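You operate a simulated robot arm through the tools that you are given. There is no shell and no other tool. Be economical: measure what you need, move in short steps, check, and stop when the job is done.

Carry out the task below with a simulated two-armed robot. There is one attempt and no reset: what you move stays moved.

Task
Put the yellow hook tag on the top of the packing table away on the third tier from the bottom of the wire shelf. Take the green glass block and leave it on top of the blue paperweight. Put the teal drop on top of the purple glass block. Switch the charger switch on. Open the wash bench flap, put the white tape roll from the shelf inside the wash bench on the mirror tile and shut the flap again. Pull the clear lid open. The order is free. Set down upright: green glass block.

The check looks at the end state, three seconds after you hand in, the way a careful person would. Anything else that was tipped, shoved, dropped, spilled or broken makes it a failure. Lids that push on must go on centred and level and be pressed home; caps that screw on are set level and turned clockwise until they are tight.

Robot
Two 7-joint arms with two-finger grippers on one trunk, on a base that drives. Base frame: it is fixed to the floor where the robot stands at the start and does not move with it; the origin is under the middle of the robot, x ahead of it, y to its left, z up. Lengths are in m, angles in degrees, forces in N, time in s.
The left shoulder is at the start at [0.06, 0.179, 1.124], the right one opposite. With the tool pointing down near the work surface each hand reaches from about 0.1 to 0.3 m from the robot's upright axis, wherever it stands, measured 20 degrees to its own side. Places, roughly: blue paperweight (5x5x5 cm) [0.5, 0.4, 0.9]; charger switch [1, -2.9, 1.2]; clear lid [-3.1, -2.4, 0.9]; green glass block (4x4x6 cm) [0.5, 0.8, 0.9]; mirror tile (12x12x1 cm) [-3.1, -2.6, 0.9]; purple glass block (6x5x4 cm) [0.5, 1, 0.9]; teal drop (3x3x8 cm) [0.7, 0.9, 0.9]; third tier of the wire shelf [-1.5, -3.7, 1.1]; wash bench flap [-2.6, -5.1, 0.4]; white tape roll (6x6x3 cm) [-2.5, -5.2, 0.3]; yellow hook tag (3x4x11 cm) [0.5, -0.2, 0.9]. Payload 1.96 kg a hand.
The tool frame of a hand sits at the grasp point between the pads (the TCP): z along the fingers, y along the line on which they close. The tips reach 0.02 m beyond it. Largest opening 0.072 m; the body of the gripper starts 0.038 m behind the TCP.
Orientation is told as [roll, pitch, yaw] about the base's x, y, z axes, in that order, counted from this pose: with the fingers straight down and closing along the base's y, the tool's x points along the base's -x, its y along +y and its z along -z.

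Tools
- The arms move only by the tool jog_arm. It takes "left_rows", "right_rows" or both (then of equal length, played together; a hand with none holds still); each is a list of rows, each an object of numbers (a shift or turn left out is 0, a gripper value left out holds the last): "x", "y", "z": the shift along the tool's x, y, z in m; "ax", "ay", "az": the turn, a rotation vector about the tool's x, y, z in degrees; "claw": the gripper command, from -1 (shut) to 1 (fully open), values between in proportion. In form: [{"x": .., "y": .., "z": .., "ax": .., "ay": .., "az": .., "claw": ..}, ...]. A call has 1 to 12 rows; each row shifts and turns the commanded pose from where the row before left it, along the tool's axes as they then stand. Each row takes 0.2 s and may step no farther than 0.05 m and 8.6 degrees from the row before; otherwise, or with a gripper value out of range, the whole call is refused. Where a pose cannot be reached the arm comes as near as it can. A force on the tool above 40 N (or 10 N above the force at the start of the call, whichever is more), or a blocked arm, ends the call early, and 0.2 s more pass. The fingers move at their own pace (about 0.153 m/s each) and stop on an object; they squeeze with about 28 N. The grip force told is the motor's: it shows also when the fingers shut on nothing. Time passes only in rows, and 0.2 s behind the last, so rows that do not move let the fingers close. The reply holds the time, the measured pose of the TCP, the force on the tool along the base axes, the opening and the grip force, in the units named above and with some noise, with the torque about the TCP (base axes, N m) and any sound that the robot's microphone picked up.
- Cameras (640 x 400 px; columns grow to the right, rows downward): "scene" is now at [-0.0002, 0.0344, 1.6658]; the picture's right is [0.38, -0.92, 0.00], its down [-0.77, -0.32, -0.54] and it looks along [0.50, 0.21, -0.84] (base axes); focal length 254 px, centre (320, 200). "left" rides on the left gripper at [0.071, -0.019, -0.082] in its tool frame; the picture's right is [0.26, 0.97, 0.00], its down [-0.67, 0.18, -0.72] and it looks along [-0.69, 0.19, 0.70] (tool axes); focal length 280 px, centre (320, 200). "right" rides on the right gripper at [0.071, 0.019, -0.082] in its tool frame; the picture's right is [-0.26, 0.97, 0.00], its down [-0.67, -0.18, -0.71] and it looks along [-0.69, -0.19, 0.70] (tool axes); focal length 280 px, centre (320, 200). There is no depth. A picture from a camera that has moved, and an enlarged one, comes with that camera's place and axes in the base frame and with its lens. The place of the scene camera against the robot may be out by one fixed shift of up to 0.012 m in any direction.
- grab_frame(camera): a new picture of that camera. No time passes.
- slide_trunk(by): slides the trunk up (or, below 0, down) by that many m; the arms and the scene camera ride with it, the base frame stays. It gives what a move gives, with no picture.
- drive_base(legs): drives the robot by 1 to 6 legs, each [ahead, left, turn to the left] in m, m and degrees, along the robot's own axes; the way and the turn of a leg run together, so that a leg with both is an arc; at most 1.5 m and 180 degrees a leg. The arms and the cameras ride along, it lands a little off, and it stops where it bumps. It gives what a move gives.
- pan_tilt(pan, tilt): turns the head with the scene camera to pan (to the left, within 86 degrees either way) and tilt (down, from -29 to 69), counted from straight ahead of the robot. It gives what a move gives.
- close_up(camera, box): a new picture of the part [left, top, right, bottom] of that camera's present view, enlarged. No time passes.
- hand_in(): hands the job in; it is judged then, once.

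Work in short steps. Places have to be worked out from the pictures, the camera data and where the tool is seen: move nearer, look again, correct. Check each grasp and each placing, and mend what went wrong. You have 186 turns and 158 pictures in all, those below and enlarged ones among them. Open the grippers and draw the arms clear of the work before you hand the job in, unless the task says otherwise; then end with one line.

The tools are called after "Emit:" as name(argument=value, ...) on one line, values as JSON. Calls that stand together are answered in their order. jog_arm: Moves the arms, as the interface text tells. Its arguments: {"type":"object","properties":{"left_rows":{"type":"array","items":{"type":"object","properties":{"x":{"type":"number"},"y":{"type":"number"},"z":{"type":"number"},"ax":{"type":"number"},"ay":{"type":"number"},"az":{"type":"number"},"claw":{"type":"number"}}}},"right_rows":{"type":"array","items":{"type":"object","properties":{"x":{"type":"number"},"y":{"type":"number"},"z":{"type":"number"},"ax":{"type":"number"},"ay":{"type":"number"},"az":{"type":"number"},"claw":{"type":"number"}}}}},"required":[]} The other tools are called the same way: slide_trunk (by) slides the trunk up or down; drive_base (legs) drives the base; pan_tilt (pan, tilt) turns the head that bears the scene camera; grab_frame (camera) takes a picture; close_up (camera, box) takes an enlarged picture of a part of a camera's view; hand_in () hands the job in.

At the start:

```text
time_s: 0.0
left_eef_pos: [0.346, 0.3778, 1.1481]
left_orientation: [0.0, 0.0, -0.1]
left_contact_force: [0.3, 0.2, 0.9]
left_moment: [0.0, 0.0, -0.02]
left_finger_gap: 0.0723
left_grip_force: 0.1
right_eef_pos: [0.2745, 0.045, 1.1539]
right_orientation: [0.1, 0.0, 0.0]
right_contact_force: [0.6, -0.3, 0.8]
right_moment: [0.0, 0.02, -0.01]
right_finger_gap: 0.072
right_grip_force: 0.0
trunk travel left (down, up): [-0.769, 0.221]
robot x, y, heading: [-0.0025, 0.0034, -0.0]
head pan, tilt: [22.6, 57.0]
```

scene: 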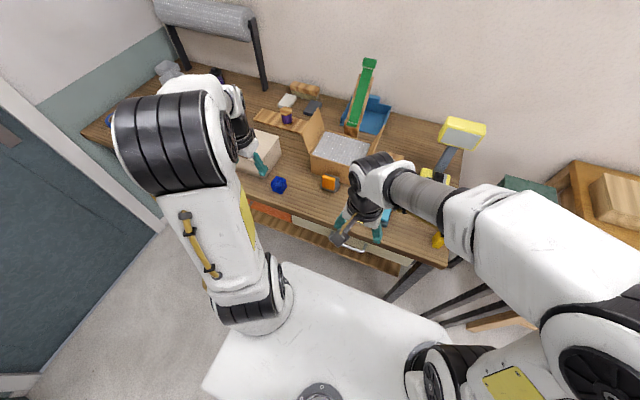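
right: 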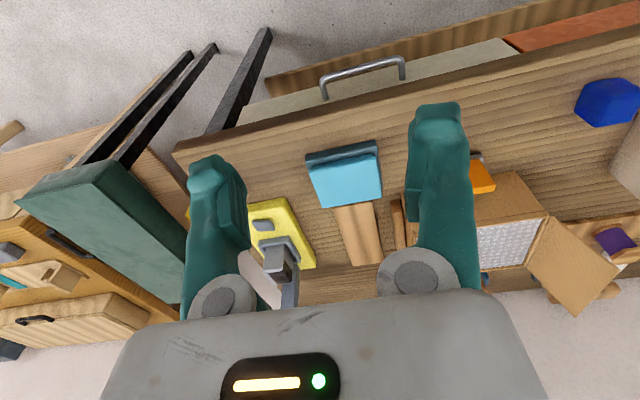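
left: 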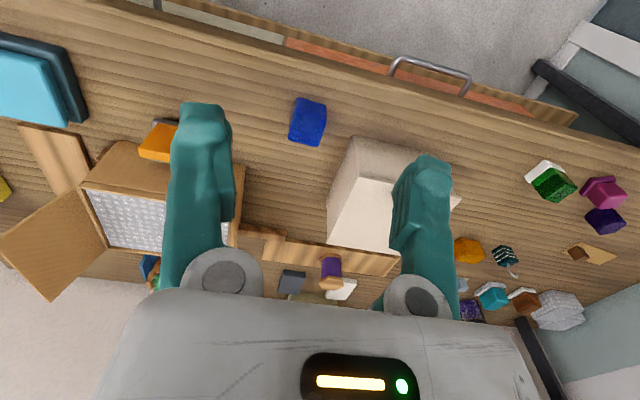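

The yellow piece near the table's right edge looks like the hook tag at about (0.47,-0.19). I'll look around with the head first, starting straight at the table.

Emit:
pan_tilt(pan=-20, tilt=50)

Emit:
grab_frame(camera="scene")

```text
time_s: 1.1
left_eef_pos: [0.3457, 0.3772, 1.1472]
left_orientation: [0.0, 0.0, 0.0]
left_contact_force: [-0.2, -0.5, -0.8]
left_moment: [0.0, -0.01, 0.01]
left_finger_gap: 0.0719
left_grip_force: 0.0
right_eef_pos: [0.2728, 0.0451, 1.1541]
right_orientation: [0.0, -0.1, 0.0]
right_contact_force: [-0.3, 0.2, 0.4]
right_moment: [0.01, 0.03, -0.01]
right_finger_gap: 0.0716
right_grip_force: 0.1
trunk travel left (down, up): [-0.769, 0.221]
robot x, y, heading: [0.0001, -0.002, -0.0]
head pan, tilt: [-20.0, 50.0]
```

```text
154 pictures are left
camera scene: at [0.0076, -0.0187, 1.6748], right [-0.34, -0.94, 0.0], down [-0.72, 0.26, -0.64], along [0.6, -0.22, -0.77], focal length 254 px, centre (320, 200)
```

scene: 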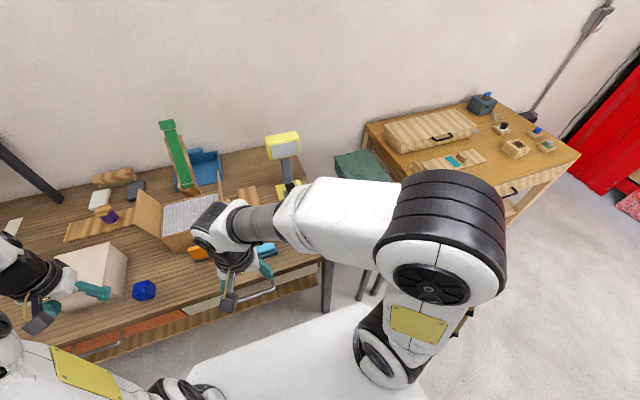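

The arm hides the right part of the table. I begin with the left-side jobs: drive left 0.45 m, then look with the left and scene cameras.

Emit:
drive_base(legs=[[0, 0.45, 0]])

Emit:
pan_tilt(pan=20, tilt=55)

Emit:
grab_frame(camera="left")

Emit:
grab_frame(camera="scene")

Emit:
grab_frame(camera="right")

```text
time_s: 3.8
left_eef_pos: [0.3443, 0.8189, 1.1477]
left_orientation: [-0.1, 0.0, 0.2]
left_contact_force: [0.0, -0.3, 0.8]
left_moment: [-0.02, -0.01, 0.02]
left_finger_gap: 0.0721
left_grip_force: 0.0
right_eef_pos: [0.2726, 0.4869, 1.155]
right_orientation: [0.1, 0.0, 0.2]
right_contact_force: [0.8, 0.1, 0.6]
right_moment: [0.02, 0.02, -0.01]
right_finger_gap: 0.0719
right_grip_force: 0.1
trunk travel left (down, up): [-0.769, 0.221]
robot x, y, heading: [-0.0008, 0.4408, 0.2]
head pan, tilt: [-20.0, 50.0]
```

```text
time_s: 4.8
left_eef_pos: [0.3455, 0.8198, 1.1465]
left_orientation: [0.0, 0.0, 0.2]
left_contact_force: [0.5, -0.1, 0.5]
left_moment: [0.0, -0.04, 0.02]
left_finger_gap: 0.0721
left_grip_force: 0.0
right_eef_pos: [0.2727, 0.4864, 1.1538]
right_orientation: [-0.1, 0.0, 0.2]
right_contact_force: [0.1, -0.8, -0.2]
right_moment: [0.0, 0.0, 0.01]
right_finger_gap: 0.0721
right_grip_force: 0.1
trunk travel left (down, up): [-0.769, 0.221]
robot x, y, heading: [-0.0001, 0.4411, 0.0]
head pan, tilt: [20.0, 55.0]
```

```text
153 pictures are left
camera left: at [0.2731, 0.7996, 1.23], right [-0.26, 0.96, 0.0], down [0.67, 0.18, 0.72], along [0.69, 0.19, -0.7], focal length 280 px, centre (320, 200)
```

left: 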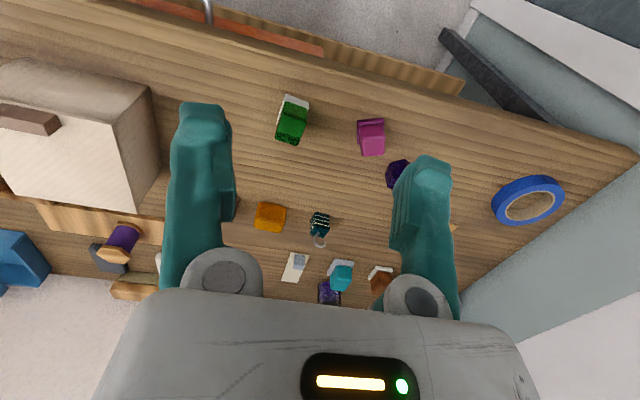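

```text
152 pictures are left
camera scene: at [0.0024, 0.473, 1.6683], right [0.34, -0.94, 0.0], down [-0.77, -0.28, -0.57], along [0.54, 0.2, -0.82], focal length 254 px, centre (320, 200)
```

scene: 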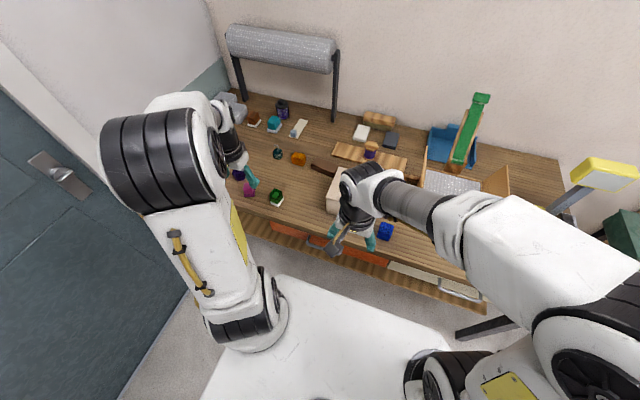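

```text
151 pictures are left
camera right: at [0.2033, 0.5069, 1.2344], right [0.26, 0.97, 0.0], down [0.68, -0.18, 0.71], along [0.69, -0.18, -0.7], focal length 280 px, centre (320, 200)
```

right: 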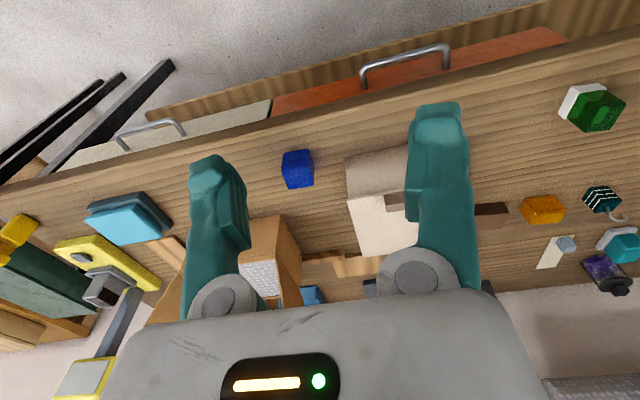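

The left picture shows the green, magenta and purple pieces and two teal candidates. I enlarge to identify them.

Emit:
close_up(camera="left", box=[230, 80, 480, 310])

Emit:
close_up(camera="scene", box=[210, 80, 420, 250])

Emit:
close_up(camera="right", box=[0, 140, 330, 340])

```text
1.74 times, centred on (355, 195) of left
camera zoom: at [0.2731, 0.7996, 1.23], right [-0.26, 0.96, 0.0], down [0.67, 0.18, 0.72], along [0.69, 0.19, -0.7], focal length 488 px, centre (259, 209)
```

zoom: 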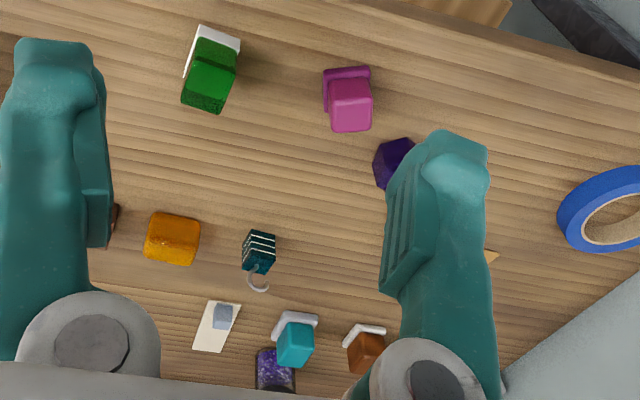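

```text
2.35 times, centred on (315, 165) of scene
camera zoom: at [0.0024, 0.473, 1.6683], right [0.34, -0.94, 0.0], down [-0.77, -0.28, -0.57], along [0.54, 0.2, -0.82], focal length 596 px, centre (332, 282)
```

zoom: 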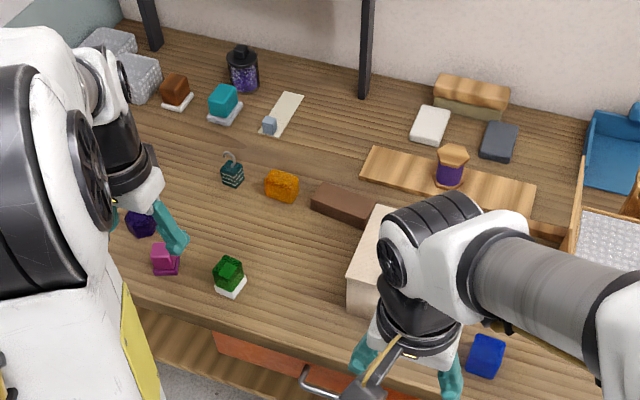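

```text
1.94 times, centred on (165, 240) of right
camera zoom: at [0.2033, 0.5069, 1.2344], right [0.26, 0.97, 0.0], down [0.68, -0.18, 0.71], along [0.69, -0.18, -0.7], focal length 544 px, centre (621, 122)
```

zoom: 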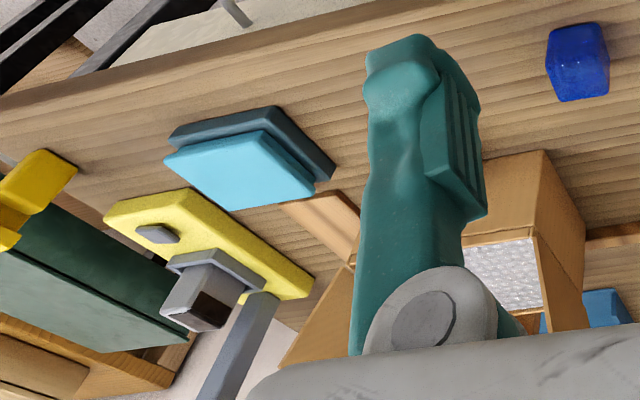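

Identified: the green block sits at about (0.476,0.814), the dark purple block at (0.52,1.0), and the teal drop (striped, with hook) at (0.66,0.91). I lower the trunk so the hands work nearer the tabletop.

Emit:
slide_trunk(by=-0.18)

Emit:
jog_arm(left_rows=[{"x": -0.045}, {"x": -0.04}, {"x": -0.03}, {}])

Emit:
grab_frame(camera="left")

```text
time_s: 6.8
left_eef_pos: [0.344, 0.8191, 0.9669]
left_orientation: [0.0, 0.0, 0.1]
left_contact_force: [-0.5, -0.2, -1.1]
left_moment: [0.01, -0.07, -0.02]
left_finger_gap: 0.0719
left_grip_force: 0.1
right_eef_pos: [0.2727, 0.4873, 0.9736]
right_orientation: [0.0, 0.0, 0.2]
right_contact_force: [0.0, 0.3, -0.4]
right_moment: [0.02, 0.01, -0.01]
right_finger_gap: 0.0721
right_grip_force: 0.0
trunk travel left (down, up): [-0.589, 0.401]
robot x, y, heading: [0.001, 0.4411, 0.2]
head pan, tilt: [20.0, 55.0]
```

```text
time_s: 7.8
left_eef_pos: [0.3829, 0.8167, 0.9587]
left_orientation: [0.3, -0.3, 0.1]
left_contact_force: [-0.7, 0.2, -0.2]
left_moment: [-0.02, -0.01, -0.02]
left_finger_gap: 0.0721
left_grip_force: 0.1
left hand out of reach, approached as far as the arm can: row 1, 2, 3
right_eef_pos: [0.272, 0.4878, 0.9748]
right_orientation: [-0.1, 0.0, 0.3]
right_contact_force: [0.4, 0.4, -0.7]
right_moment: [-0.01, -0.01, 0.03]
right_finger_gap: 0.0717
right_grip_force: 0.0
trunk travel left (down, up): [-0.589, 0.401]
robot x, y, heading: [0.0001, 0.4383, 0.0]
head pan, tilt: [20.0, 55.0]
```

```text
147 pictures are left
camera left: at [0.312, 0.7974, 1.0407], right [-0.26, 0.96, 0.0], down [0.67, 0.18, 0.72], along [0.69, 0.19, -0.69], focal length 280 px, centre (320, 200)
```

left: 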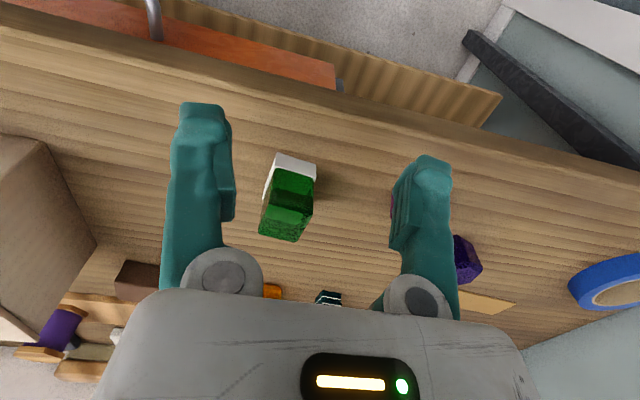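

The arm is at its reach limit, so the base must come closer. The green block is at about (0.465,0.816), aligned with the axes. I raise a little and drive ahead.

Emit:
slide_trunk(by=0.09)

Emit:
drive_base(legs=[[0.15, 0, 0]])

Emit:
grab_frame(camera="left")

Emit:
grab_frame(camera="right")

```text
time_s: 9.1
left_eef_pos: [0.3833, 0.8168, 1.0488]
left_orientation: [0.3, -0.2, 0.2]
left_contact_force: [0.4, -0.1, 0.3]
left_moment: [-0.01, -0.02, 0.01]
left_finger_gap: 0.072
left_grip_force: 0.0
right_eef_pos: [0.2724, 0.4892, 1.0645]
right_orientation: [0.0, 0.0, 0.2]
right_contact_force: [0.2, -1.1, -0.3]
right_moment: [-0.02, 0.02, 0.0]
right_finger_gap: 0.072
right_grip_force: 0.0
trunk travel left (down, up): [-0.679, 0.311]
robot x, y, heading: [0.0001, 0.4452, 0.2]
head pan, tilt: [20.0, 55.0]
```

```text
time_s: 10.5
left_eef_pos: [0.531, 0.8178, 1.0495]
left_orientation: [0.3, -0.4, 0.1]
left_contact_force: [0.1, -0.4, 0.2]
left_moment: [0.0, 0.03, -0.02]
left_finger_gap: 0.0719
left_grip_force: 0.2
right_eef_pos: [0.4201, 0.4866, 1.064]
right_orientation: [0.0, 0.0, 0.2]
right_contact_force: [-0.9, -0.9, 0.7]
right_moment: [-0.01, -0.03, -0.05]
right_finger_gap: 0.0718
right_grip_force: 0.1
trunk travel left (down, up): [-0.679, 0.311]
robot x, y, heading: [0.1403, 0.4383, 0.2]
head pan, tilt: [20.0, 55.0]
```

```text
146 pictures are left
camera left: at [0.4589, 0.7974, 1.1307], right [-0.26, 0.96, 0.0], down [0.67, 0.18, 0.72], along [0.69, 0.19, -0.7], focal length 280 px, centre (320, 200)
```

left: 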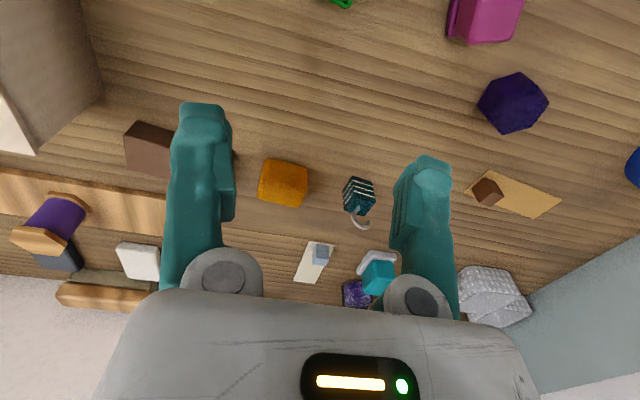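

```text
145 pictures are left
camera right: at [0.3497, 0.5071, 1.1445], right [0.26, 0.97, 0.0], down [0.68, -0.18, 0.71], along [0.69, -0.19, -0.7], focal length 280 px, centre (320, 200)
```

right: 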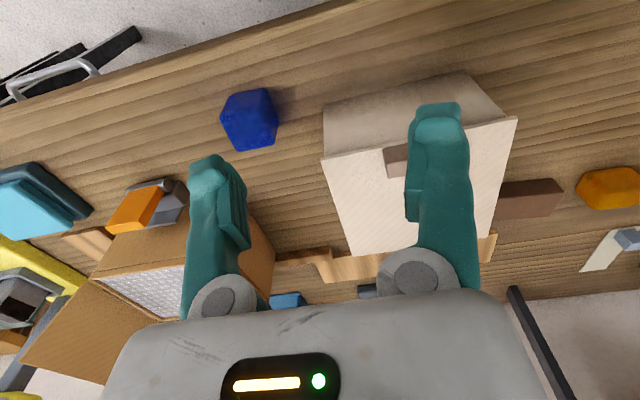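

The right hand hovers near the white box, so I pull it back, and bring the left hand above the green block at higher z before looking again.

Emit:
jog_arm(left_rows=[{"x": 0.035}, {"x": 0.03}, {}], right_rows=[{"x": 0.045}, {"x": 0.045}, {}])

Emit:
grab_frame(camera="left")

```text
time_s: 11.3
left_eef_pos: [0.4659, 0.8174, 1.0484]
left_orientation: [0.2, -0.1, 0.1]
left_contact_force: [0.3, -0.1, 0.0]
left_moment: [0.02, 0.03, 0.02]
left_finger_gap: 0.0718
left_grip_force: 0.1
right_eef_pos: [0.3294, 0.4875, 1.0633]
right_orientation: [0.0, 0.1, 0.2]
right_contact_force: [0.3, -0.1, -0.4]
right_moment: [-0.03, -0.01, -0.01]
right_finger_gap: 0.072
right_grip_force: 0.0
trunk travel left (down, up): [-0.679, 0.311]
robot x, y, heading: [0.1442, 0.4399, 0.0]
head pan, tilt: [20.0, 55.0]
```

```text
144 pictures are left
camera left: at [0.3954, 0.7969, 1.1304], right [-0.26, 0.96, 0.0], down [0.67, 0.18, 0.72], along [0.69, 0.19, -0.7], focal length 280 px, centre (320, 200)
```

left: 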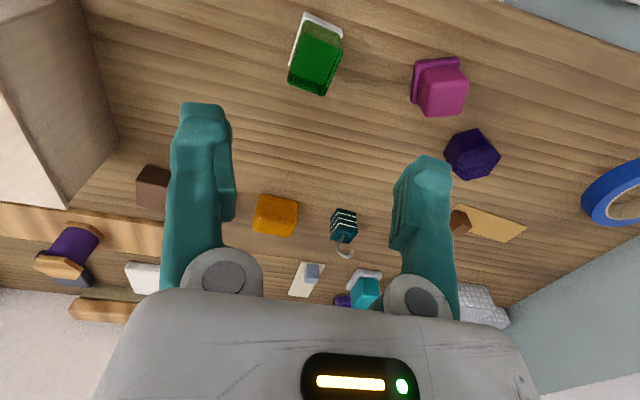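

The block centre is at about (0.472,0.815), with the table near 0.86. I descend straight to z≈0.90 with open fingers.

Emit:
jog_arm(left_rows=[{"x": -0.005, "y": -0.002, "z": 0.04}, {"z": 0.04}, {"z": 0.03}, {}])

Emit:
grab_frame(camera="left")

```text
time_s: 12.3
left_eef_pos: [0.4705, 0.8148, 0.9378]
left_orientation: [0.3, -0.4, 0.1]
left_contact_force: [-0.4, -0.7, 0.2]
left_moment: [-0.01, -0.01, -0.04]
left_finger_gap: 0.0719
left_grip_force: 0.1
right_eef_pos: [0.3288, 0.4884, 1.0647]
right_orientation: [0.1, 0.1, 0.1]
right_contact_force: [0.2, -0.2, 0.1]
right_moment: [-0.01, -0.01, -0.01]
right_finger_gap: 0.0722
right_grip_force: 0.1
trunk travel left (down, up): [-0.679, 0.311]
robot x, y, heading: [0.1482, 0.4434, 0.0]
head pan, tilt: [20.0, 55.0]
```

```text
143 pictures are left
camera left: at [0.399, 0.7955, 1.0202], right [-0.26, 0.96, 0.0], down [0.67, 0.18, 0.72], along [0.69, 0.19, -0.69], focal length 280 px, centre (320, 200)
```

left: 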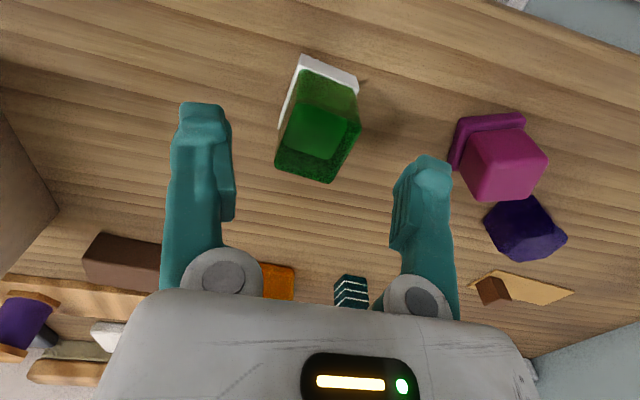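

The block sits centred between the fingers. I descend another 0.04 and close.

Emit:
jog_arm(left_rows=[{"z": 0.025}, {"z": 0.013}, {"claw": -1}, {}, {}, {}])

Emit:
grab_frame(camera="left")

```text
time_s: 13.7
left_eef_pos: [0.4698, 0.8152, 0.9008]
left_orientation: [0.2, -0.3, 0.1]
left_contact_force: [-0.5, -0.3, 0.3]
left_moment: [-0.04, 0.02, 0.0]
left_finger_gap: 0.0336
left_grip_force: 27.3
right_eef_pos: [0.3279, 0.487, 1.0636]
right_orientation: [0.0, 0.0, 0.1]
right_contact_force: [0.2, -0.1, -0.4]
right_moment: [0.01, 0.01, 0.0]
right_finger_gap: 0.0721
right_grip_force: 0.1
trunk travel left (down, up): [-0.679, 0.311]
robot x, y, heading: [0.1458, 0.4421, 0.2]
head pan, tilt: [20.0, 55.0]
```

```text
142 pictures are left
camera left: at [0.3996, 0.7967, 0.983], right [-0.26, 0.96, 0.0], down [0.67, 0.18, 0.72], along [0.69, 0.19, -0.7], focal length 280 px, centre (320, 200)
```

left: 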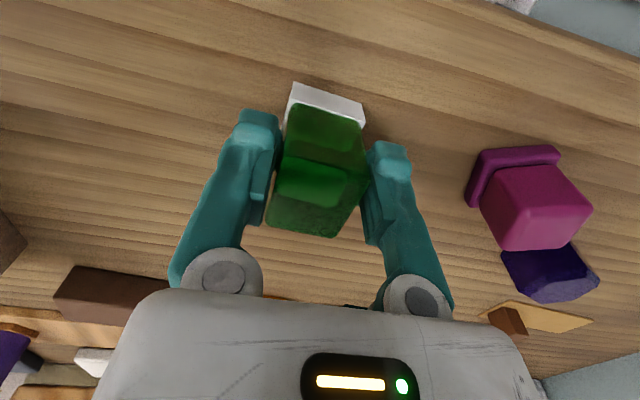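

Gripped at 3.4 cm. I lift with the arm and trunk and check that the block came along.

Emit:
jog_arm(left_rows=[{"z": -0.03}, {"z": -0.04}, {}])

Emit:
slide_trunk(by=0.2)

Emit:
grab_frame(camera="left")

Emit:
grab_frame(camera="right")

```text
time_s: 14.5
left_eef_pos: [0.4733, 0.8156, 0.9704]
left_orientation: [0.1, -0.2, 0.1]
left_contact_force: [0.0, 0.5, -1.7]
left_moment: [-0.04, -0.04, -0.02]
left_finger_gap: 0.0335
left_grip_force: 28.0
right_eef_pos: [0.3286, 0.4875, 1.0635]
right_orientation: [0.0, 0.1, 0.2]
right_contact_force: [0.5, -0.6, -0.1]
right_moment: [-0.01, 0.01, 0.02]
right_finger_gap: 0.072
right_grip_force: 0.0
trunk travel left (down, up): [-0.679, 0.311]
robot x, y, heading: [0.145, 0.4405, 0.2]
head pan, tilt: [20.0, 55.0]
```

```text
time_s: 16.6
left_eef_pos: [0.4739, 0.8172, 1.1715]
left_orientation: [0.2, -0.2, 0.0]
left_contact_force: [0.3, 0.3, -2.6]
left_moment: [0.01, 0.01, -0.01]
left_finger_gap: 0.0333
left_grip_force: 28.1
right_eef_pos: [0.3292, 0.486, 1.2641]
right_orientation: [0.0, -0.1, 0.1]
right_contact_force: [-0.1, 0.1, -0.2]
right_moment: [0.05, 0.01, -0.03]
right_finger_gap: 0.0719
right_grip_force: 0.1
trunk travel left (down, up): [-0.879, 0.111]
robot x, y, heading: [0.1424, 0.4404, 0.1]
head pan, tilt: [20.0, 55.0]
```

```text
141 pictures are left
camera left: at [0.4011, 0.7968, 1.2533], right [-0.26, 0.96, 0.0], down [0.67, 0.18, 0.72], along [0.69, 0.19, -0.7], focal length 280 px, centre (320, 200)
```

left: 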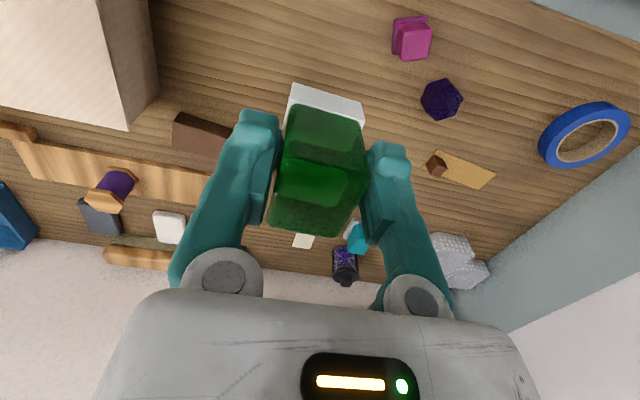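

```text
140 pictures are left
camera right: at [0.2586, 0.5074, 1.3439], right [0.26, 0.97, 0.0], down [0.68, -0.18, 0.71], along [0.69, -0.19, -0.7], focal length 280 px, centre (320, 200)
```

right: 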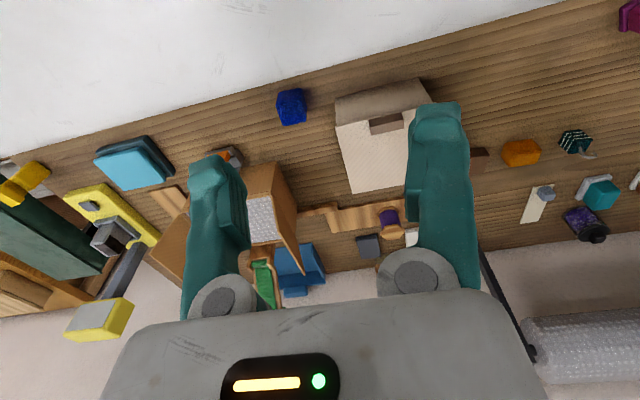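

The block (with its white foot) is lifted. The blue paperweight is at about (0.465,0.402), so I drive right about 0.41.

Emit:
drive_base(legs=[[0, -0.412, 0]])

Emit:
grab_frame(camera="left")

Emit:
pan_tilt(pan=35, tilt=60)

Emit:
grab_frame(camera="scene")

```text
time_s: 19.2
left_eef_pos: [0.4731, 0.4057, 1.1712]
left_orientation: [0.1, -0.2, 0.5]
left_contact_force: [0.1, -1.0, -3.5]
left_moment: [-0.01, 0.05, -0.01]
left_finger_gap: 0.0335
left_grip_force: 27.7
right_eef_pos: [0.3297, 0.0757, 1.2644]
right_orientation: [0.0, 0.1, 0.4]
right_contact_force: [-0.3, -0.8, -0.5]
right_moment: [0.02, -0.02, 0.01]
right_finger_gap: 0.072
right_grip_force: 0.0
trunk travel left (down, up): [-0.879, 0.111]
robot x, y, heading: [0.1451, 0.0247, 0.4]
head pan, tilt: [20.0, 55.0]
```

```text
139 pictures are left
camera left: at [0.4007, 0.3853, 1.253], right [-0.27, 0.96, 0.0], down [0.67, 0.19, 0.72], along [0.69, 0.19, -0.7], focal length 280 px, centre (320, 200)
```

left: 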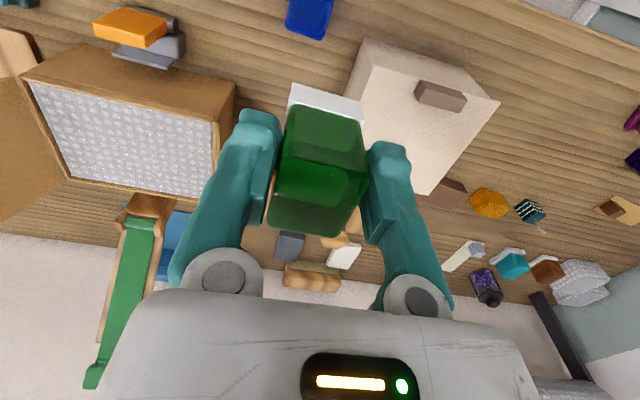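

```text
time_s: 20.0
left_eef_pos: [0.4719, 0.404, 1.1719]
left_orientation: [0.2, -0.1, 0.5]
left_contact_force: [0.6, -1.1, -3.1]
left_moment: [0.05, 0.02, -0.01]
left_finger_gap: 0.0332
left_grip_force: 28.0
right_eef_pos: [0.3308, 0.074, 1.2638]
right_orientation: [0.2, 0.1, 0.5]
right_contact_force: [0.1, 0.5, -0.3]
right_moment: [0.0, -0.03, -0.02]
right_finger_gap: 0.072
right_grip_force: 0.0
trunk travel left (down, up): [-0.879, 0.111]
robot x, y, heading: [0.1452, 0.029, 0.5]
head pan, tilt: [35.0, 60.0]
```

```text
138 pictures are left
camera scene: at [0.1376, 0.0719, 1.7723], right [0.58, -0.81, 0.0], down [-0.71, -0.5, -0.5], along [0.41, 0.29, -0.87], focal length 254 px, centre (320, 200)
```

scene: 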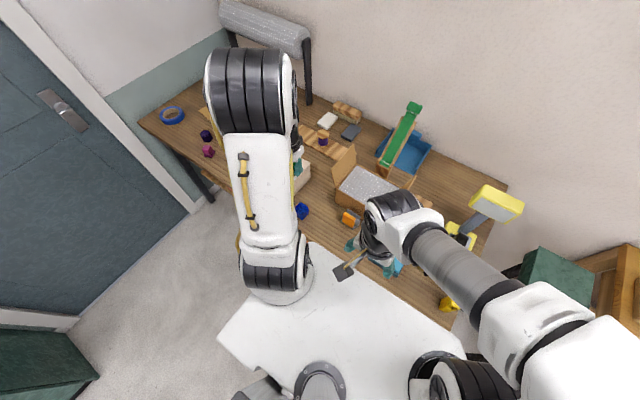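

The blue paperweight is just below the held block, about (0.47,0.397). The white box begins at y≈0.455, so I'll open only a little on release. I lower the trunk and look again.

Emit:
slide_trunk(by=-0.13)

Emit:
grab_frame(camera="left")

Emit:
grab_frame(camera="right")

```text
time_s: 21.5
left_eef_pos: [0.4716, 0.4048, 1.0412]
left_orientation: [0.2, -0.3, 0.5]
left_contact_force: [-0.8, 1.2, -2.1]
left_moment: [0.02, -0.01, 0.01]
left_finger_gap: 0.0334
left_grip_force: 28.2
right_eef_pos: [0.3303, 0.0751, 1.1343]
right_orientation: [0.0, 0.0, 0.5]
right_contact_force: [-0.7, -0.6, 0.7]
right_moment: [0.0, 0.0, -0.03]
right_finger_gap: 0.0721
right_grip_force: 0.1
trunk travel left (down, up): [-0.749, 0.241]
robot x, y, heading: [0.1498, 0.0257, 0.8]
head pan, tilt: [35.0, 60.0]
```

```text
137 pictures are left
camera left: at [0.4006, 0.3841, 1.1234], right [-0.27, 0.96, 0.0], down [0.67, 0.19, 0.72], along [0.69, 0.2, -0.7], focal length 280 px, centre (320, 200)
```

left: 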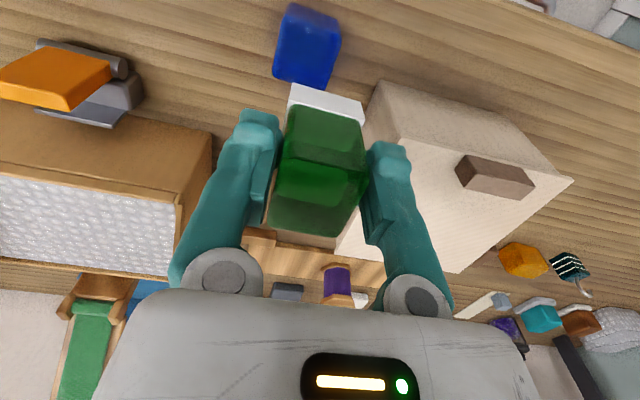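

```text
136 pictures are left
camera right: at [0.2601, 0.0937, 1.214], right [0.25, 0.97, 0.0], down [0.68, -0.18, 0.71], along [0.69, -0.18, -0.7], focal length 280 px, centre (320, 200)
```

right: 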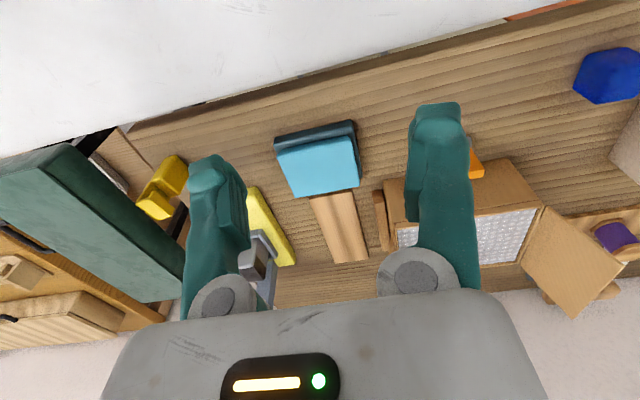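

The blue cube centre is about (0.472,0.395), so I shift 1 cm to the right and descend most of the 9 cm, then re-measure.

Emit:
jog_arm(left_rows=[{"y": -0.01, "z": 0.03}, {"z": 0.035}, {}])

Emit:
grab_frame(camera="left")

```text
time_s: 22.3
left_eef_pos: [0.4722, 0.3939, 0.977]
left_orientation: [0.2, -0.3, 0.5]
left_contact_force: [0.7, 0.1, -2.6]
left_moment: [0.0, 0.0, 0.0]
left_finger_gap: 0.0329
left_grip_force: 27.8
right_eef_pos: [0.3292, 0.0724, 1.1343]
right_orientation: [0.0, 0.0, 0.5]
right_contact_force: [0.9, -0.9, -0.4]
right_moment: [0.0, -0.02, 0.03]
right_finger_gap: 0.0721
right_grip_force: 0.1
trunk travel left (down, up): [-0.749, 0.241]
robot x, y, heading: [0.1497, 0.0324, 0.8]
head pan, tilt: [35.0, 60.0]
```

```text
135 pictures are left
camera left: at [0.4013, 0.373, 1.0589], right [-0.27, 0.96, 0.0], down [0.67, 0.19, 0.72], along [0.69, 0.2, -0.69], focal length 280 px, centre (320, 200)
```

left: 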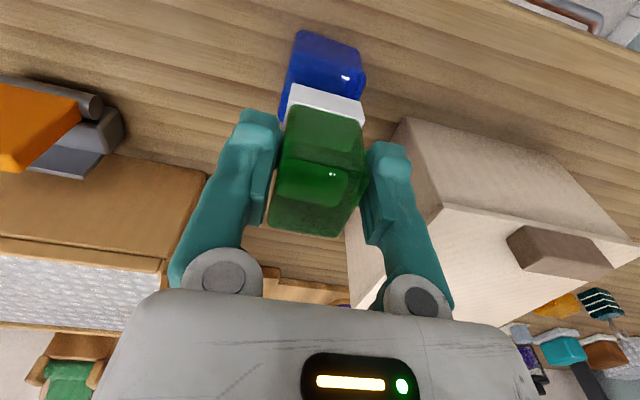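

The blue front edge is at x≈0.456 and its centre at about (0.479,0.397). I nudge +6 mm in x and +2 mm in y, and descend gently until contact.

Emit:
jog_arm(left_rows=[{"x": -0.006, "y": 0.002, "z": 0.008}, {"z": 0.01}, {"z": 0.003}, {}])

Emit:
grab_frame(camera="left")

```text
time_s: 23.3
left_eef_pos: [0.4797, 0.3974, 0.9551]
left_orientation: [0.2, -0.2, 0.6]
left_contact_force: [-0.3, 0.9, -0.9]
left_moment: [0.02, 0.0, 0.02]
left_finger_gap: 0.0331
left_grip_force: 27.7
right_eef_pos: [0.3299, 0.0753, 1.134]
right_orientation: [0.0, 0.0, 0.5]
right_contact_force: [-0.4, 0.2, -0.2]
right_moment: [0.0, 0.01, 0.02]
right_finger_gap: 0.0722
right_grip_force: 0.1
trunk travel left (down, up): [-0.749, 0.241]
robot x, y, heading: [0.1447, 0.0267, 0.6]
head pan, tilt: [35.0, 60.0]
```

```text
134 pictures are left
camera left: at [0.4083, 0.3764, 1.0375], right [-0.27, 0.96, 0.0], down [0.67, 0.19, 0.72], along [0.69, 0.2, -0.7], focal length 280 px, centre (320, 200)
```

left: 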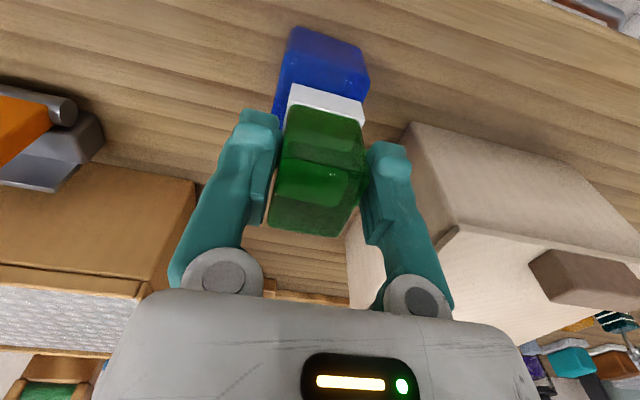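

Almost touching. I continue in 2 mm steps and watch the force.

Emit:
jog_arm(left_rows=[{"z": 0.002}, {"z": 0.002}, {}])

```text
time_s: 24.1
left_eef_pos: [0.4794, 0.3977, 0.9511]
left_orientation: [0.2, -0.3, 0.5]
left_contact_force: [-1.1, -0.3, -2.4]
left_moment: [0.01, 0.01, 0.02]
left_finger_gap: 0.033
left_grip_force: 27.5
right_eef_pos: [0.3292, 0.0749, 1.1341]
right_orientation: [0.0, 0.0, 0.5]
right_contact_force: [0.4, 0.1, -0.4]
right_moment: [0.02, 0.01, 0.01]
right_finger_gap: 0.072
right_grip_force: 0.1
trunk travel left (down, up): [-0.749, 0.241]
robot x, y, heading: [0.1457, 0.0269, 0.5]
head pan, tilt: [35.0, 60.0]
```

No contact yet; I continue.

Emit:
jog_arm(left_rows=[{"z": 0.002}, {"z": 0.002}, {}])

Emit:
close_up(camera="left", box=[240, 10, 420, 130])

```text
time_s: 24.9
left_eef_pos: [0.4771, 0.3958, 0.9488]
left_orientation: [0.2, -0.5, 0.5]
left_contact_force: [2.8, 4.4, 21.9]
left_moment: [0.11, -0.08, -0.03]
left_finger_gap: 0.0333
left_grip_force: 27.6
right_eef_pos: [0.3292, 0.0736, 1.1353]
right_orientation: [0.1, 0.1, 0.5]
right_contact_force: [0.1, 0.2, -0.2]
right_moment: [0.02, 0.01, 0.02]
right_finger_gap: 0.0719
right_grip_force: 0.1
trunk travel left (down, up): [-0.749, 0.241]
robot x, y, heading: [0.1451, 0.0253, 0.5]
head pan, tilt: [35.0, 60.0]
```

```text
3.33 times, centred on (330, 70) of left
camera zoom: at [0.4068, 0.3763, 1.0303], right [-0.27, 0.96, 0.0], down [0.67, 0.19, 0.72], along [0.69, 0.2, -0.69], focal length 935 px, centre (287, 633)
```

zoom: 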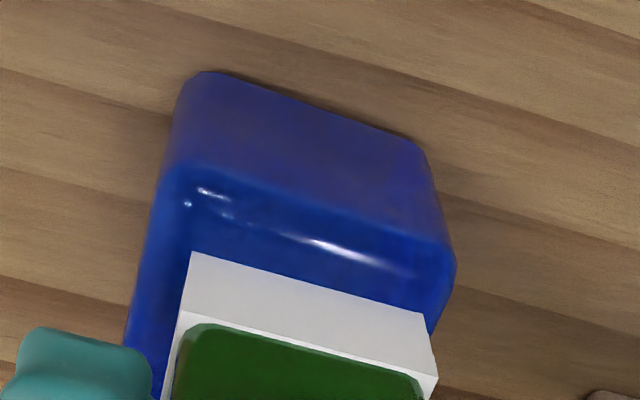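

Contact is confirmed (22 N), and the green foot lies within the blue top on all sides. I relieve the press by 1 mm, open to about 5 cm, and rise.

Emit:
jog_arm(left_rows=[{"z": -0.002}, {"claw": 0.1}, {"claw": 0.4}, {}, {"z": -0.03}, {"z": -0.04}, {"z": -0.04}, {}])

Emit:
grab_frame(camera="left")

```text
time_s: 26.7
left_eef_pos: [0.4765, 0.3973, 1.0579]
left_orientation: [0.2, -0.2, 0.5]
left_contact_force: [-0.7, 0.4, 0.4]
left_moment: [0.0, -0.02, 0.05]
left_finger_gap: 0.0504
left_grip_force: 0.0
right_eef_pos: [0.3306, 0.0757, 1.1334]
right_orientation: [-0.1, 0.1, 0.4]
right_contact_force: [-0.1, -0.2, -0.4]
right_moment: [0.0, 0.01, 0.0]
right_finger_gap: 0.0718
right_grip_force: 0.1
trunk travel left (down, up): [-0.749, 0.241]
robot x, y, heading: [0.1478, 0.0272, 0.5]
head pan, tilt: [35.0, 60.0]
```

```text
132 pictures are left
camera left: at [0.405, 0.3757, 1.1402], right [-0.27, 0.96, 0.0], down [0.67, 0.19, 0.72], along [0.69, 0.2, -0.7], focal length 280 px, centre (320, 200)
```

left: 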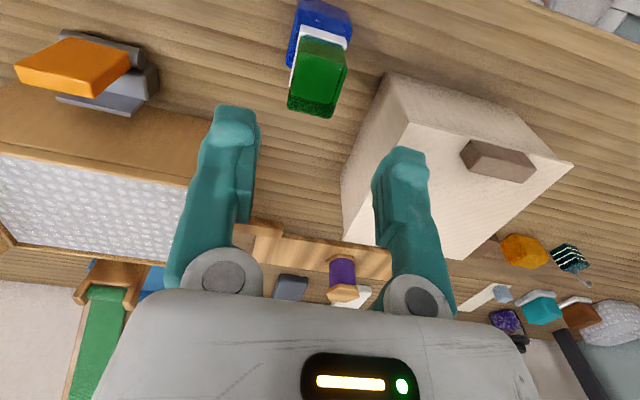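

The green block stands on the blue one. Next, the teal drop: I raise, then drive left and ahead.

Emit:
slide_trunk(by=0.1)

Emit:
drive_base(legs=[[0, 0.51, 0], [0.1, 0, 0]])

Emit:
jog_arm(left_rows=[{"x": -0.03, "claw": 1}, {"x": -0.03}, {}])

Emit:
grab_frame(camera="left")

```text
time_s: 28.1
left_eef_pos: [0.4759, 0.3961, 1.1583]
left_orientation: [0.2, -0.3, 0.6]
left_contact_force: [-0.3, -0.1, -0.7]
left_moment: [-0.01, -0.03, 0.0]
left_finger_gap: 0.0503
left_grip_force: 0.1
right_eef_pos: [0.3294, 0.0759, 1.2331]
right_orientation: [0.0, 0.0, 0.5]
right_contact_force: [-0.5, -0.1, 1.2]
right_moment: [0.0, 0.0, 0.01]
right_finger_gap: 0.0721
right_grip_force: 0.1
trunk travel left (down, up): [-0.849, 0.141]
robot x, y, heading: [0.151, 0.0276, 0.5]
head pan, tilt: [35.0, 60.0]
```

```text
time_s: 31.8
left_eef_pos: [0.5771, 0.8954, 1.1578]
left_orientation: [0.1, -0.3, -0.2]
left_contact_force: [-0.3, 0.0, 0.1]
left_moment: [-0.02, -0.02, -0.03]
left_finger_gap: 0.0505
left_grip_force: 0.1
right_eef_pos: [0.4279, 0.5757, 1.2344]
right_orientation: [-0.1, -0.1, -0.2]
right_contact_force: [-0.7, 1.1, 0.4]
right_moment: [0.03, 0.01, 0.0]
right_finger_gap: 0.072
right_grip_force: 0.0
trunk travel left (down, up): [-0.849, 0.141]
robot x, y, heading: [0.2451, 0.5286, -0.1]
head pan, tilt: [35.0, 60.0]
```

```text
time_s: 32.6
left_eef_pos: [0.6392, 0.896, 1.1594]
left_orientation: [0.2, -0.2, -0.2]
left_contact_force: [-0.5, -0.1, 0.2]
left_moment: [0.0, 0.03, 0.02]
left_finger_gap: 0.072
left_grip_force: 0.0
right_eef_pos: [0.4282, 0.5754, 1.2358]
right_orientation: [0.1, 0.0, -0.2]
right_contact_force: [0.5, 0.6, -0.4]
right_moment: [-0.02, 0.04, -0.01]
right_finger_gap: 0.072
right_grip_force: 0.0
trunk travel left (down, up): [-0.849, 0.141]
robot x, y, heading: [0.244, 0.5304, -0.0]
head pan, tilt: [35.0, 60.0]
```

```text
131 pictures are left
camera left: at [0.567, 0.8756, 1.241], right [-0.26, 0.97, 0.0], down [0.67, 0.18, 0.72], along [0.69, 0.19, -0.7], focal length 280 px, centre (320, 200)
```

left: 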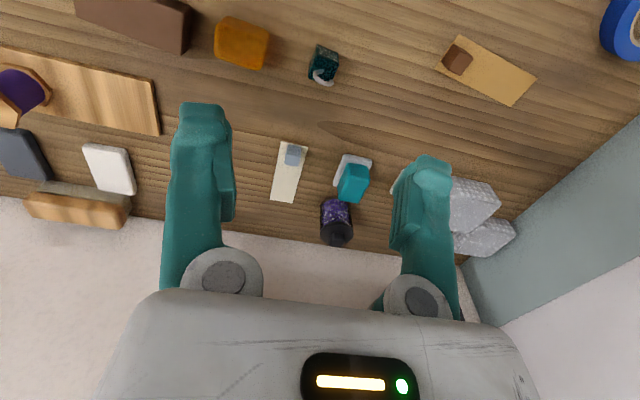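

The drop is at about (0.69,0.915). I move above it and lower to about z=1.02 to see its shape.

Emit:
jog_arm(left_rows=[{"x": -0.025, "y": 0.01, "z": 0.04}, {"x": -0.025, "y": 0.008, "z": 0.045}, {"z": 0.045}, {}])

Emit:
grab_frame(camera="left")

```text
refused: row 2 steps farther than a row can; nothing moved
```

```text
130 pictures are left
camera left: at [0.567, 0.8756, 1.241], right [-0.26, 0.97, 0.0], down [0.67, 0.18, 0.72], along [0.69, 0.19, -0.7], focal length 280 px, centre (320, 200)
```

left: 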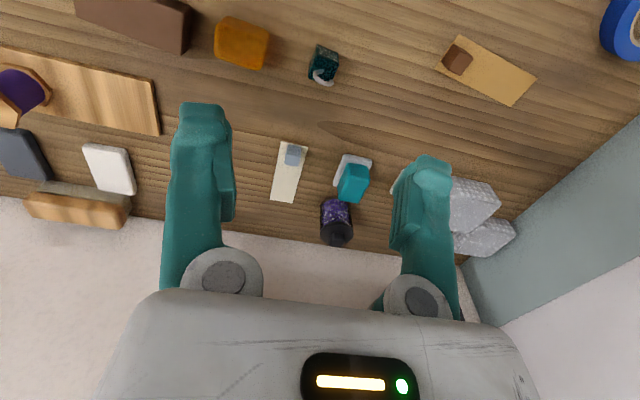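

The step was too long for one row, so I use smaller steps.

Emit:
jog_arm(left_rows=[{"x": -0.025, "y": 0.01, "z": 0.03}, {"x": -0.025, "y": 0.008, "z": 0.03}, {"z": 0.04}, {"z": 0.03}, {}])

Emit:
grab_frame(camera="left")

```text
time_s: 33.8
left_eef_pos: [0.6914, 0.9124, 1.0274]
left_orientation: [0.2, -0.3, -0.2]
left_contact_force: [-0.7, 0.1, -0.6]
left_moment: [-0.01, 0.02, 0.02]
left_finger_gap: 0.0717
left_grip_force: 0.1
right_eef_pos: [0.4277, 0.5754, 1.2337]
right_orientation: [0.1, 0.0, -0.1]
right_contact_force: [0.0, 0.1, -0.8]
right_moment: [0.02, 0.02, -0.01]
right_finger_gap: 0.0719
right_grip_force: 0.0
trunk travel left (down, up): [-0.849, 0.141]
robot x, y, heading: [0.2471, 0.527, -0.1]
head pan, tilt: [35.0, 60.0]
```

```text
129 pictures are left
camera left: at [0.6185, 0.893, 1.1098], right [-0.26, 0.97, 0.0], down [0.67, 0.18, 0.72], along [0.69, 0.19, -0.69], focal length 280 px, centre (320, 200)
```

left: 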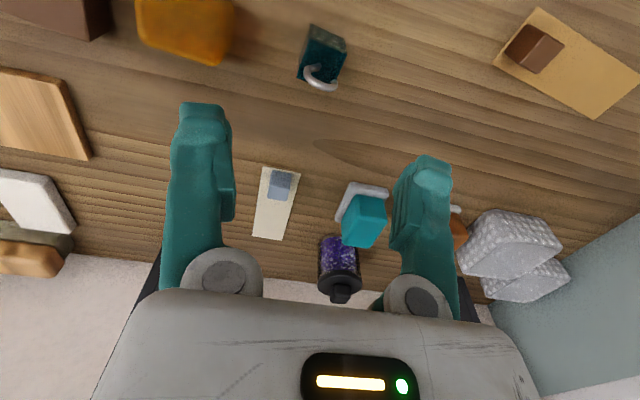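

The drop's body is centred at about (0.691,0.916), yawed about -8°, with its hook reaching z≈0.94, so the TCP must stay above 0.908 to keep the palm off the hook. I turn 8° and descend part way.

Emit:
jog_arm(left_rows=[{"y": 0.003, "z": 0.04, "az": 8}, {"z": 0.03}, {"z": 0.02}, {}])

Emit:
grab_frame(camera="left")

```text
time_s: 34.8
left_eef_pos: [0.6873, 0.9186, 0.9374]
left_orientation: [0.2, -0.2, -8.1]
left_contact_force: [-0.3, -0.1, 0.0]
left_moment: [0.02, 0.01, 0.04]
left_finger_gap: 0.0716
left_grip_force: 0.1
right_eef_pos: [0.4286, 0.5755, 1.2343]
right_orientation: [0.0, 0.0, -0.1]
right_contact_force: [0.1, -0.5, 1.1]
right_moment: [-0.02, 0.02, 0.01]
right_finger_gap: 0.0719
right_grip_force: 0.1
trunk travel left (down, up): [-0.849, 0.141]
robot x, y, heading: [0.246, 0.533, -0.1]
head pan, tilt: [35.0, 60.0]
```

```text
128 pictures are left
camera left: at [0.6146, 0.9093, 1.0194], right [-0.12, 0.99, 0.0], down [0.69, 0.08, 0.72], along [0.71, 0.09, -0.7], focal length 280 px, centre (320, 200)
```

left: 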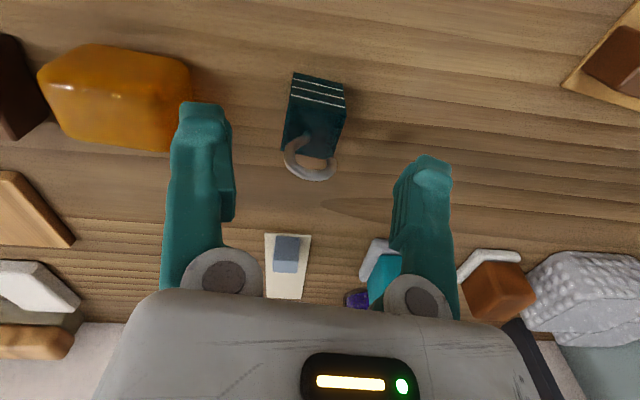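

The drop lies between the fingers, with the orange item 2 cm clear. I descend to z≈0.909 and close.

Emit:
jog_arm(left_rows=[{"x": -0.003, "y": -0.002, "z": 0.018}, {"z": 0.01}, {"claw": -1}, {}, {}, {}])

Emit:
grab_frame(camera="left")

```text
time_s: 36.2
left_eef_pos: [0.6916, 0.9145, 0.9101]
left_orientation: [0.2, -0.1, -8.2]
left_contact_force: [-0.3, -0.6, 1.6]
left_moment: [-0.05, 0.03, 0.01]
left_finger_gap: 0.0189
left_grip_force: 27.9
right_eef_pos: [0.4293, 0.574, 1.2346]
right_orientation: [0.0, 0.0, -0.2]
right_contact_force: [0.2, -0.6, -0.5]
right_moment: [0.0, -0.03, 0.01]
right_finger_gap: 0.0722
right_grip_force: 0.1
trunk travel left (down, up): [-0.849, 0.141]
robot x, y, heading: [0.2461, 0.5299, 0.0]
head pan, tilt: [35.0, 60.0]
```

```text
127 pictures are left
camera left: at [0.6183, 0.9054, 0.9921], right [-0.12, 0.99, 0.0], down [0.69, 0.08, 0.72], along [0.71, 0.09, -0.7], focal length 280 px, centre (320, 200)
```

left: 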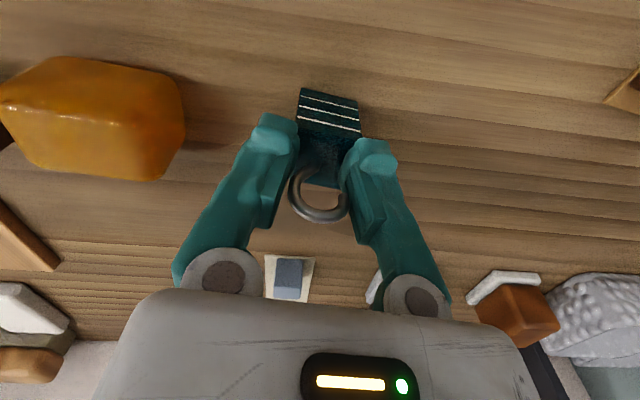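

Gripped at 1.9 cm on the upper body. I lift 10 cm and check.

Emit:
jog_arm(left_rows=[{"z": -0.03}, {"z": -0.04}, {"z": -0.04}, {}])

Emit:
grab_frame(camera="left")

```text
time_s: 37.2
left_eef_pos: [0.69, 0.9147, 1.0223]
left_orientation: [0.3, -0.2, -8.2]
left_contact_force: [0.5, 0.2, -1.1]
left_moment: [-0.01, 0.01, -0.03]
left_finger_gap: 0.0187
left_grip_force: 28.2
right_eef_pos: [0.4284, 0.5752, 1.2328]
right_orientation: [0.0, 0.2, -0.2]
right_contact_force: [0.6, -0.3, -0.2]
right_moment: [-0.01, 0.0, 0.0]
right_finger_gap: 0.072
right_grip_force: 0.0
trunk travel left (down, up): [-0.849, 0.141]
robot x, y, heading: [0.2462, 0.5244, 0.1]
head pan, tilt: [35.0, 60.0]
```

```text
126 pictures are left
camera left: at [0.6163, 0.9049, 1.104], right [-0.12, 0.99, 0.0], down [0.69, 0.08, 0.72], along [0.71, 0.09, -0.7], focal length 280 px, centre (320, 200)
```

left: 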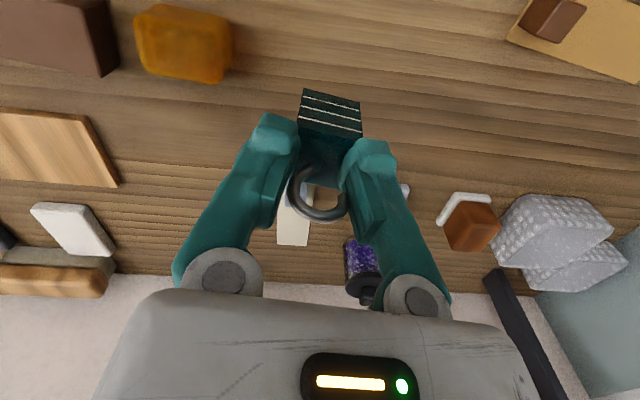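

Held well. The purple block is near (0.525,0.996), so I drive back 0.1 and left 0.08, then trim.

Emit:
drive_base(legs=[[-0.1, 0.08, 0]])

Emit:
jog_arm(left_rows=[{"x": 0.04}, {"x": 0.04}, {}])

Emit:
grab_frame(camera="left")

```text
time_s: 38.5
left_eef_pos: [0.5922, 0.9946, 1.0217]
left_orientation: [0.1, -0.1, -8.2]
left_contact_force: [0.8, 0.3, -1.3]
left_moment: [0.0, 0.02, -0.02]
left_finger_gap: 0.0187
left_grip_force: 28.0
right_eef_pos: [0.3314, 0.6562, 1.2337]
right_orientation: [0.1, 0.1, -0.2]
right_contact_force: [-0.7, 0.0, 0.1]
right_moment: [0.0, 0.02, 0.01]
right_finger_gap: 0.0721
right_grip_force: 0.2
trunk travel left (down, up): [-0.849, 0.141]
robot x, y, heading: [0.1454, 0.6121, -0.1]
head pan, tilt: [35.0, 60.0]
```

```text
time_s: 39.3
left_eef_pos: [0.5106, 1.0064, 1.0222]
left_orientation: [0.3, -0.2, -8.2]
left_contact_force: [-0.1, -0.9, -0.6]
left_moment: [-0.02, -0.02, 0.03]
left_finger_gap: 0.0186
left_grip_force: 27.8
right_eef_pos: [0.3294, 0.6583, 1.2336]
right_orientation: [0.0, 0.1, -0.2]
right_contact_force: [0.3, 0.2, 0.2]
right_moment: [-0.01, 0.0, 0.04]
right_finger_gap: 0.072
right_grip_force: 0.2
trunk travel left (down, up): [-0.849, 0.141]
robot x, y, heading: [0.1475, 0.6131, -0.4]
head pan, tilt: [35.0, 60.0]
```

```text
125 pictures are left
camera left: at [0.4372, 0.9973, 1.1031], right [-0.12, 0.99, 0.0], down [0.69, 0.08, 0.72], along [0.71, 0.09, -0.7], focal length 280 px, centre (320, 200)
```

left: 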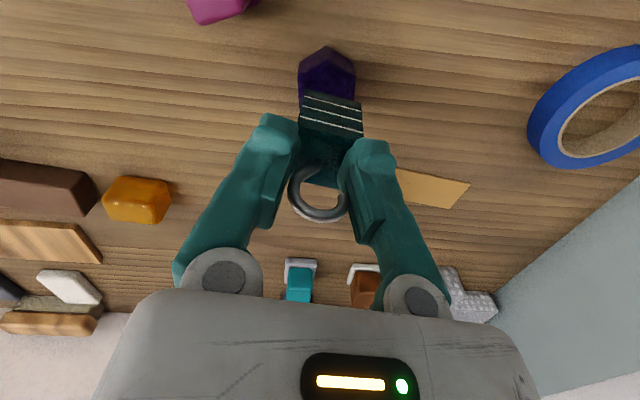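

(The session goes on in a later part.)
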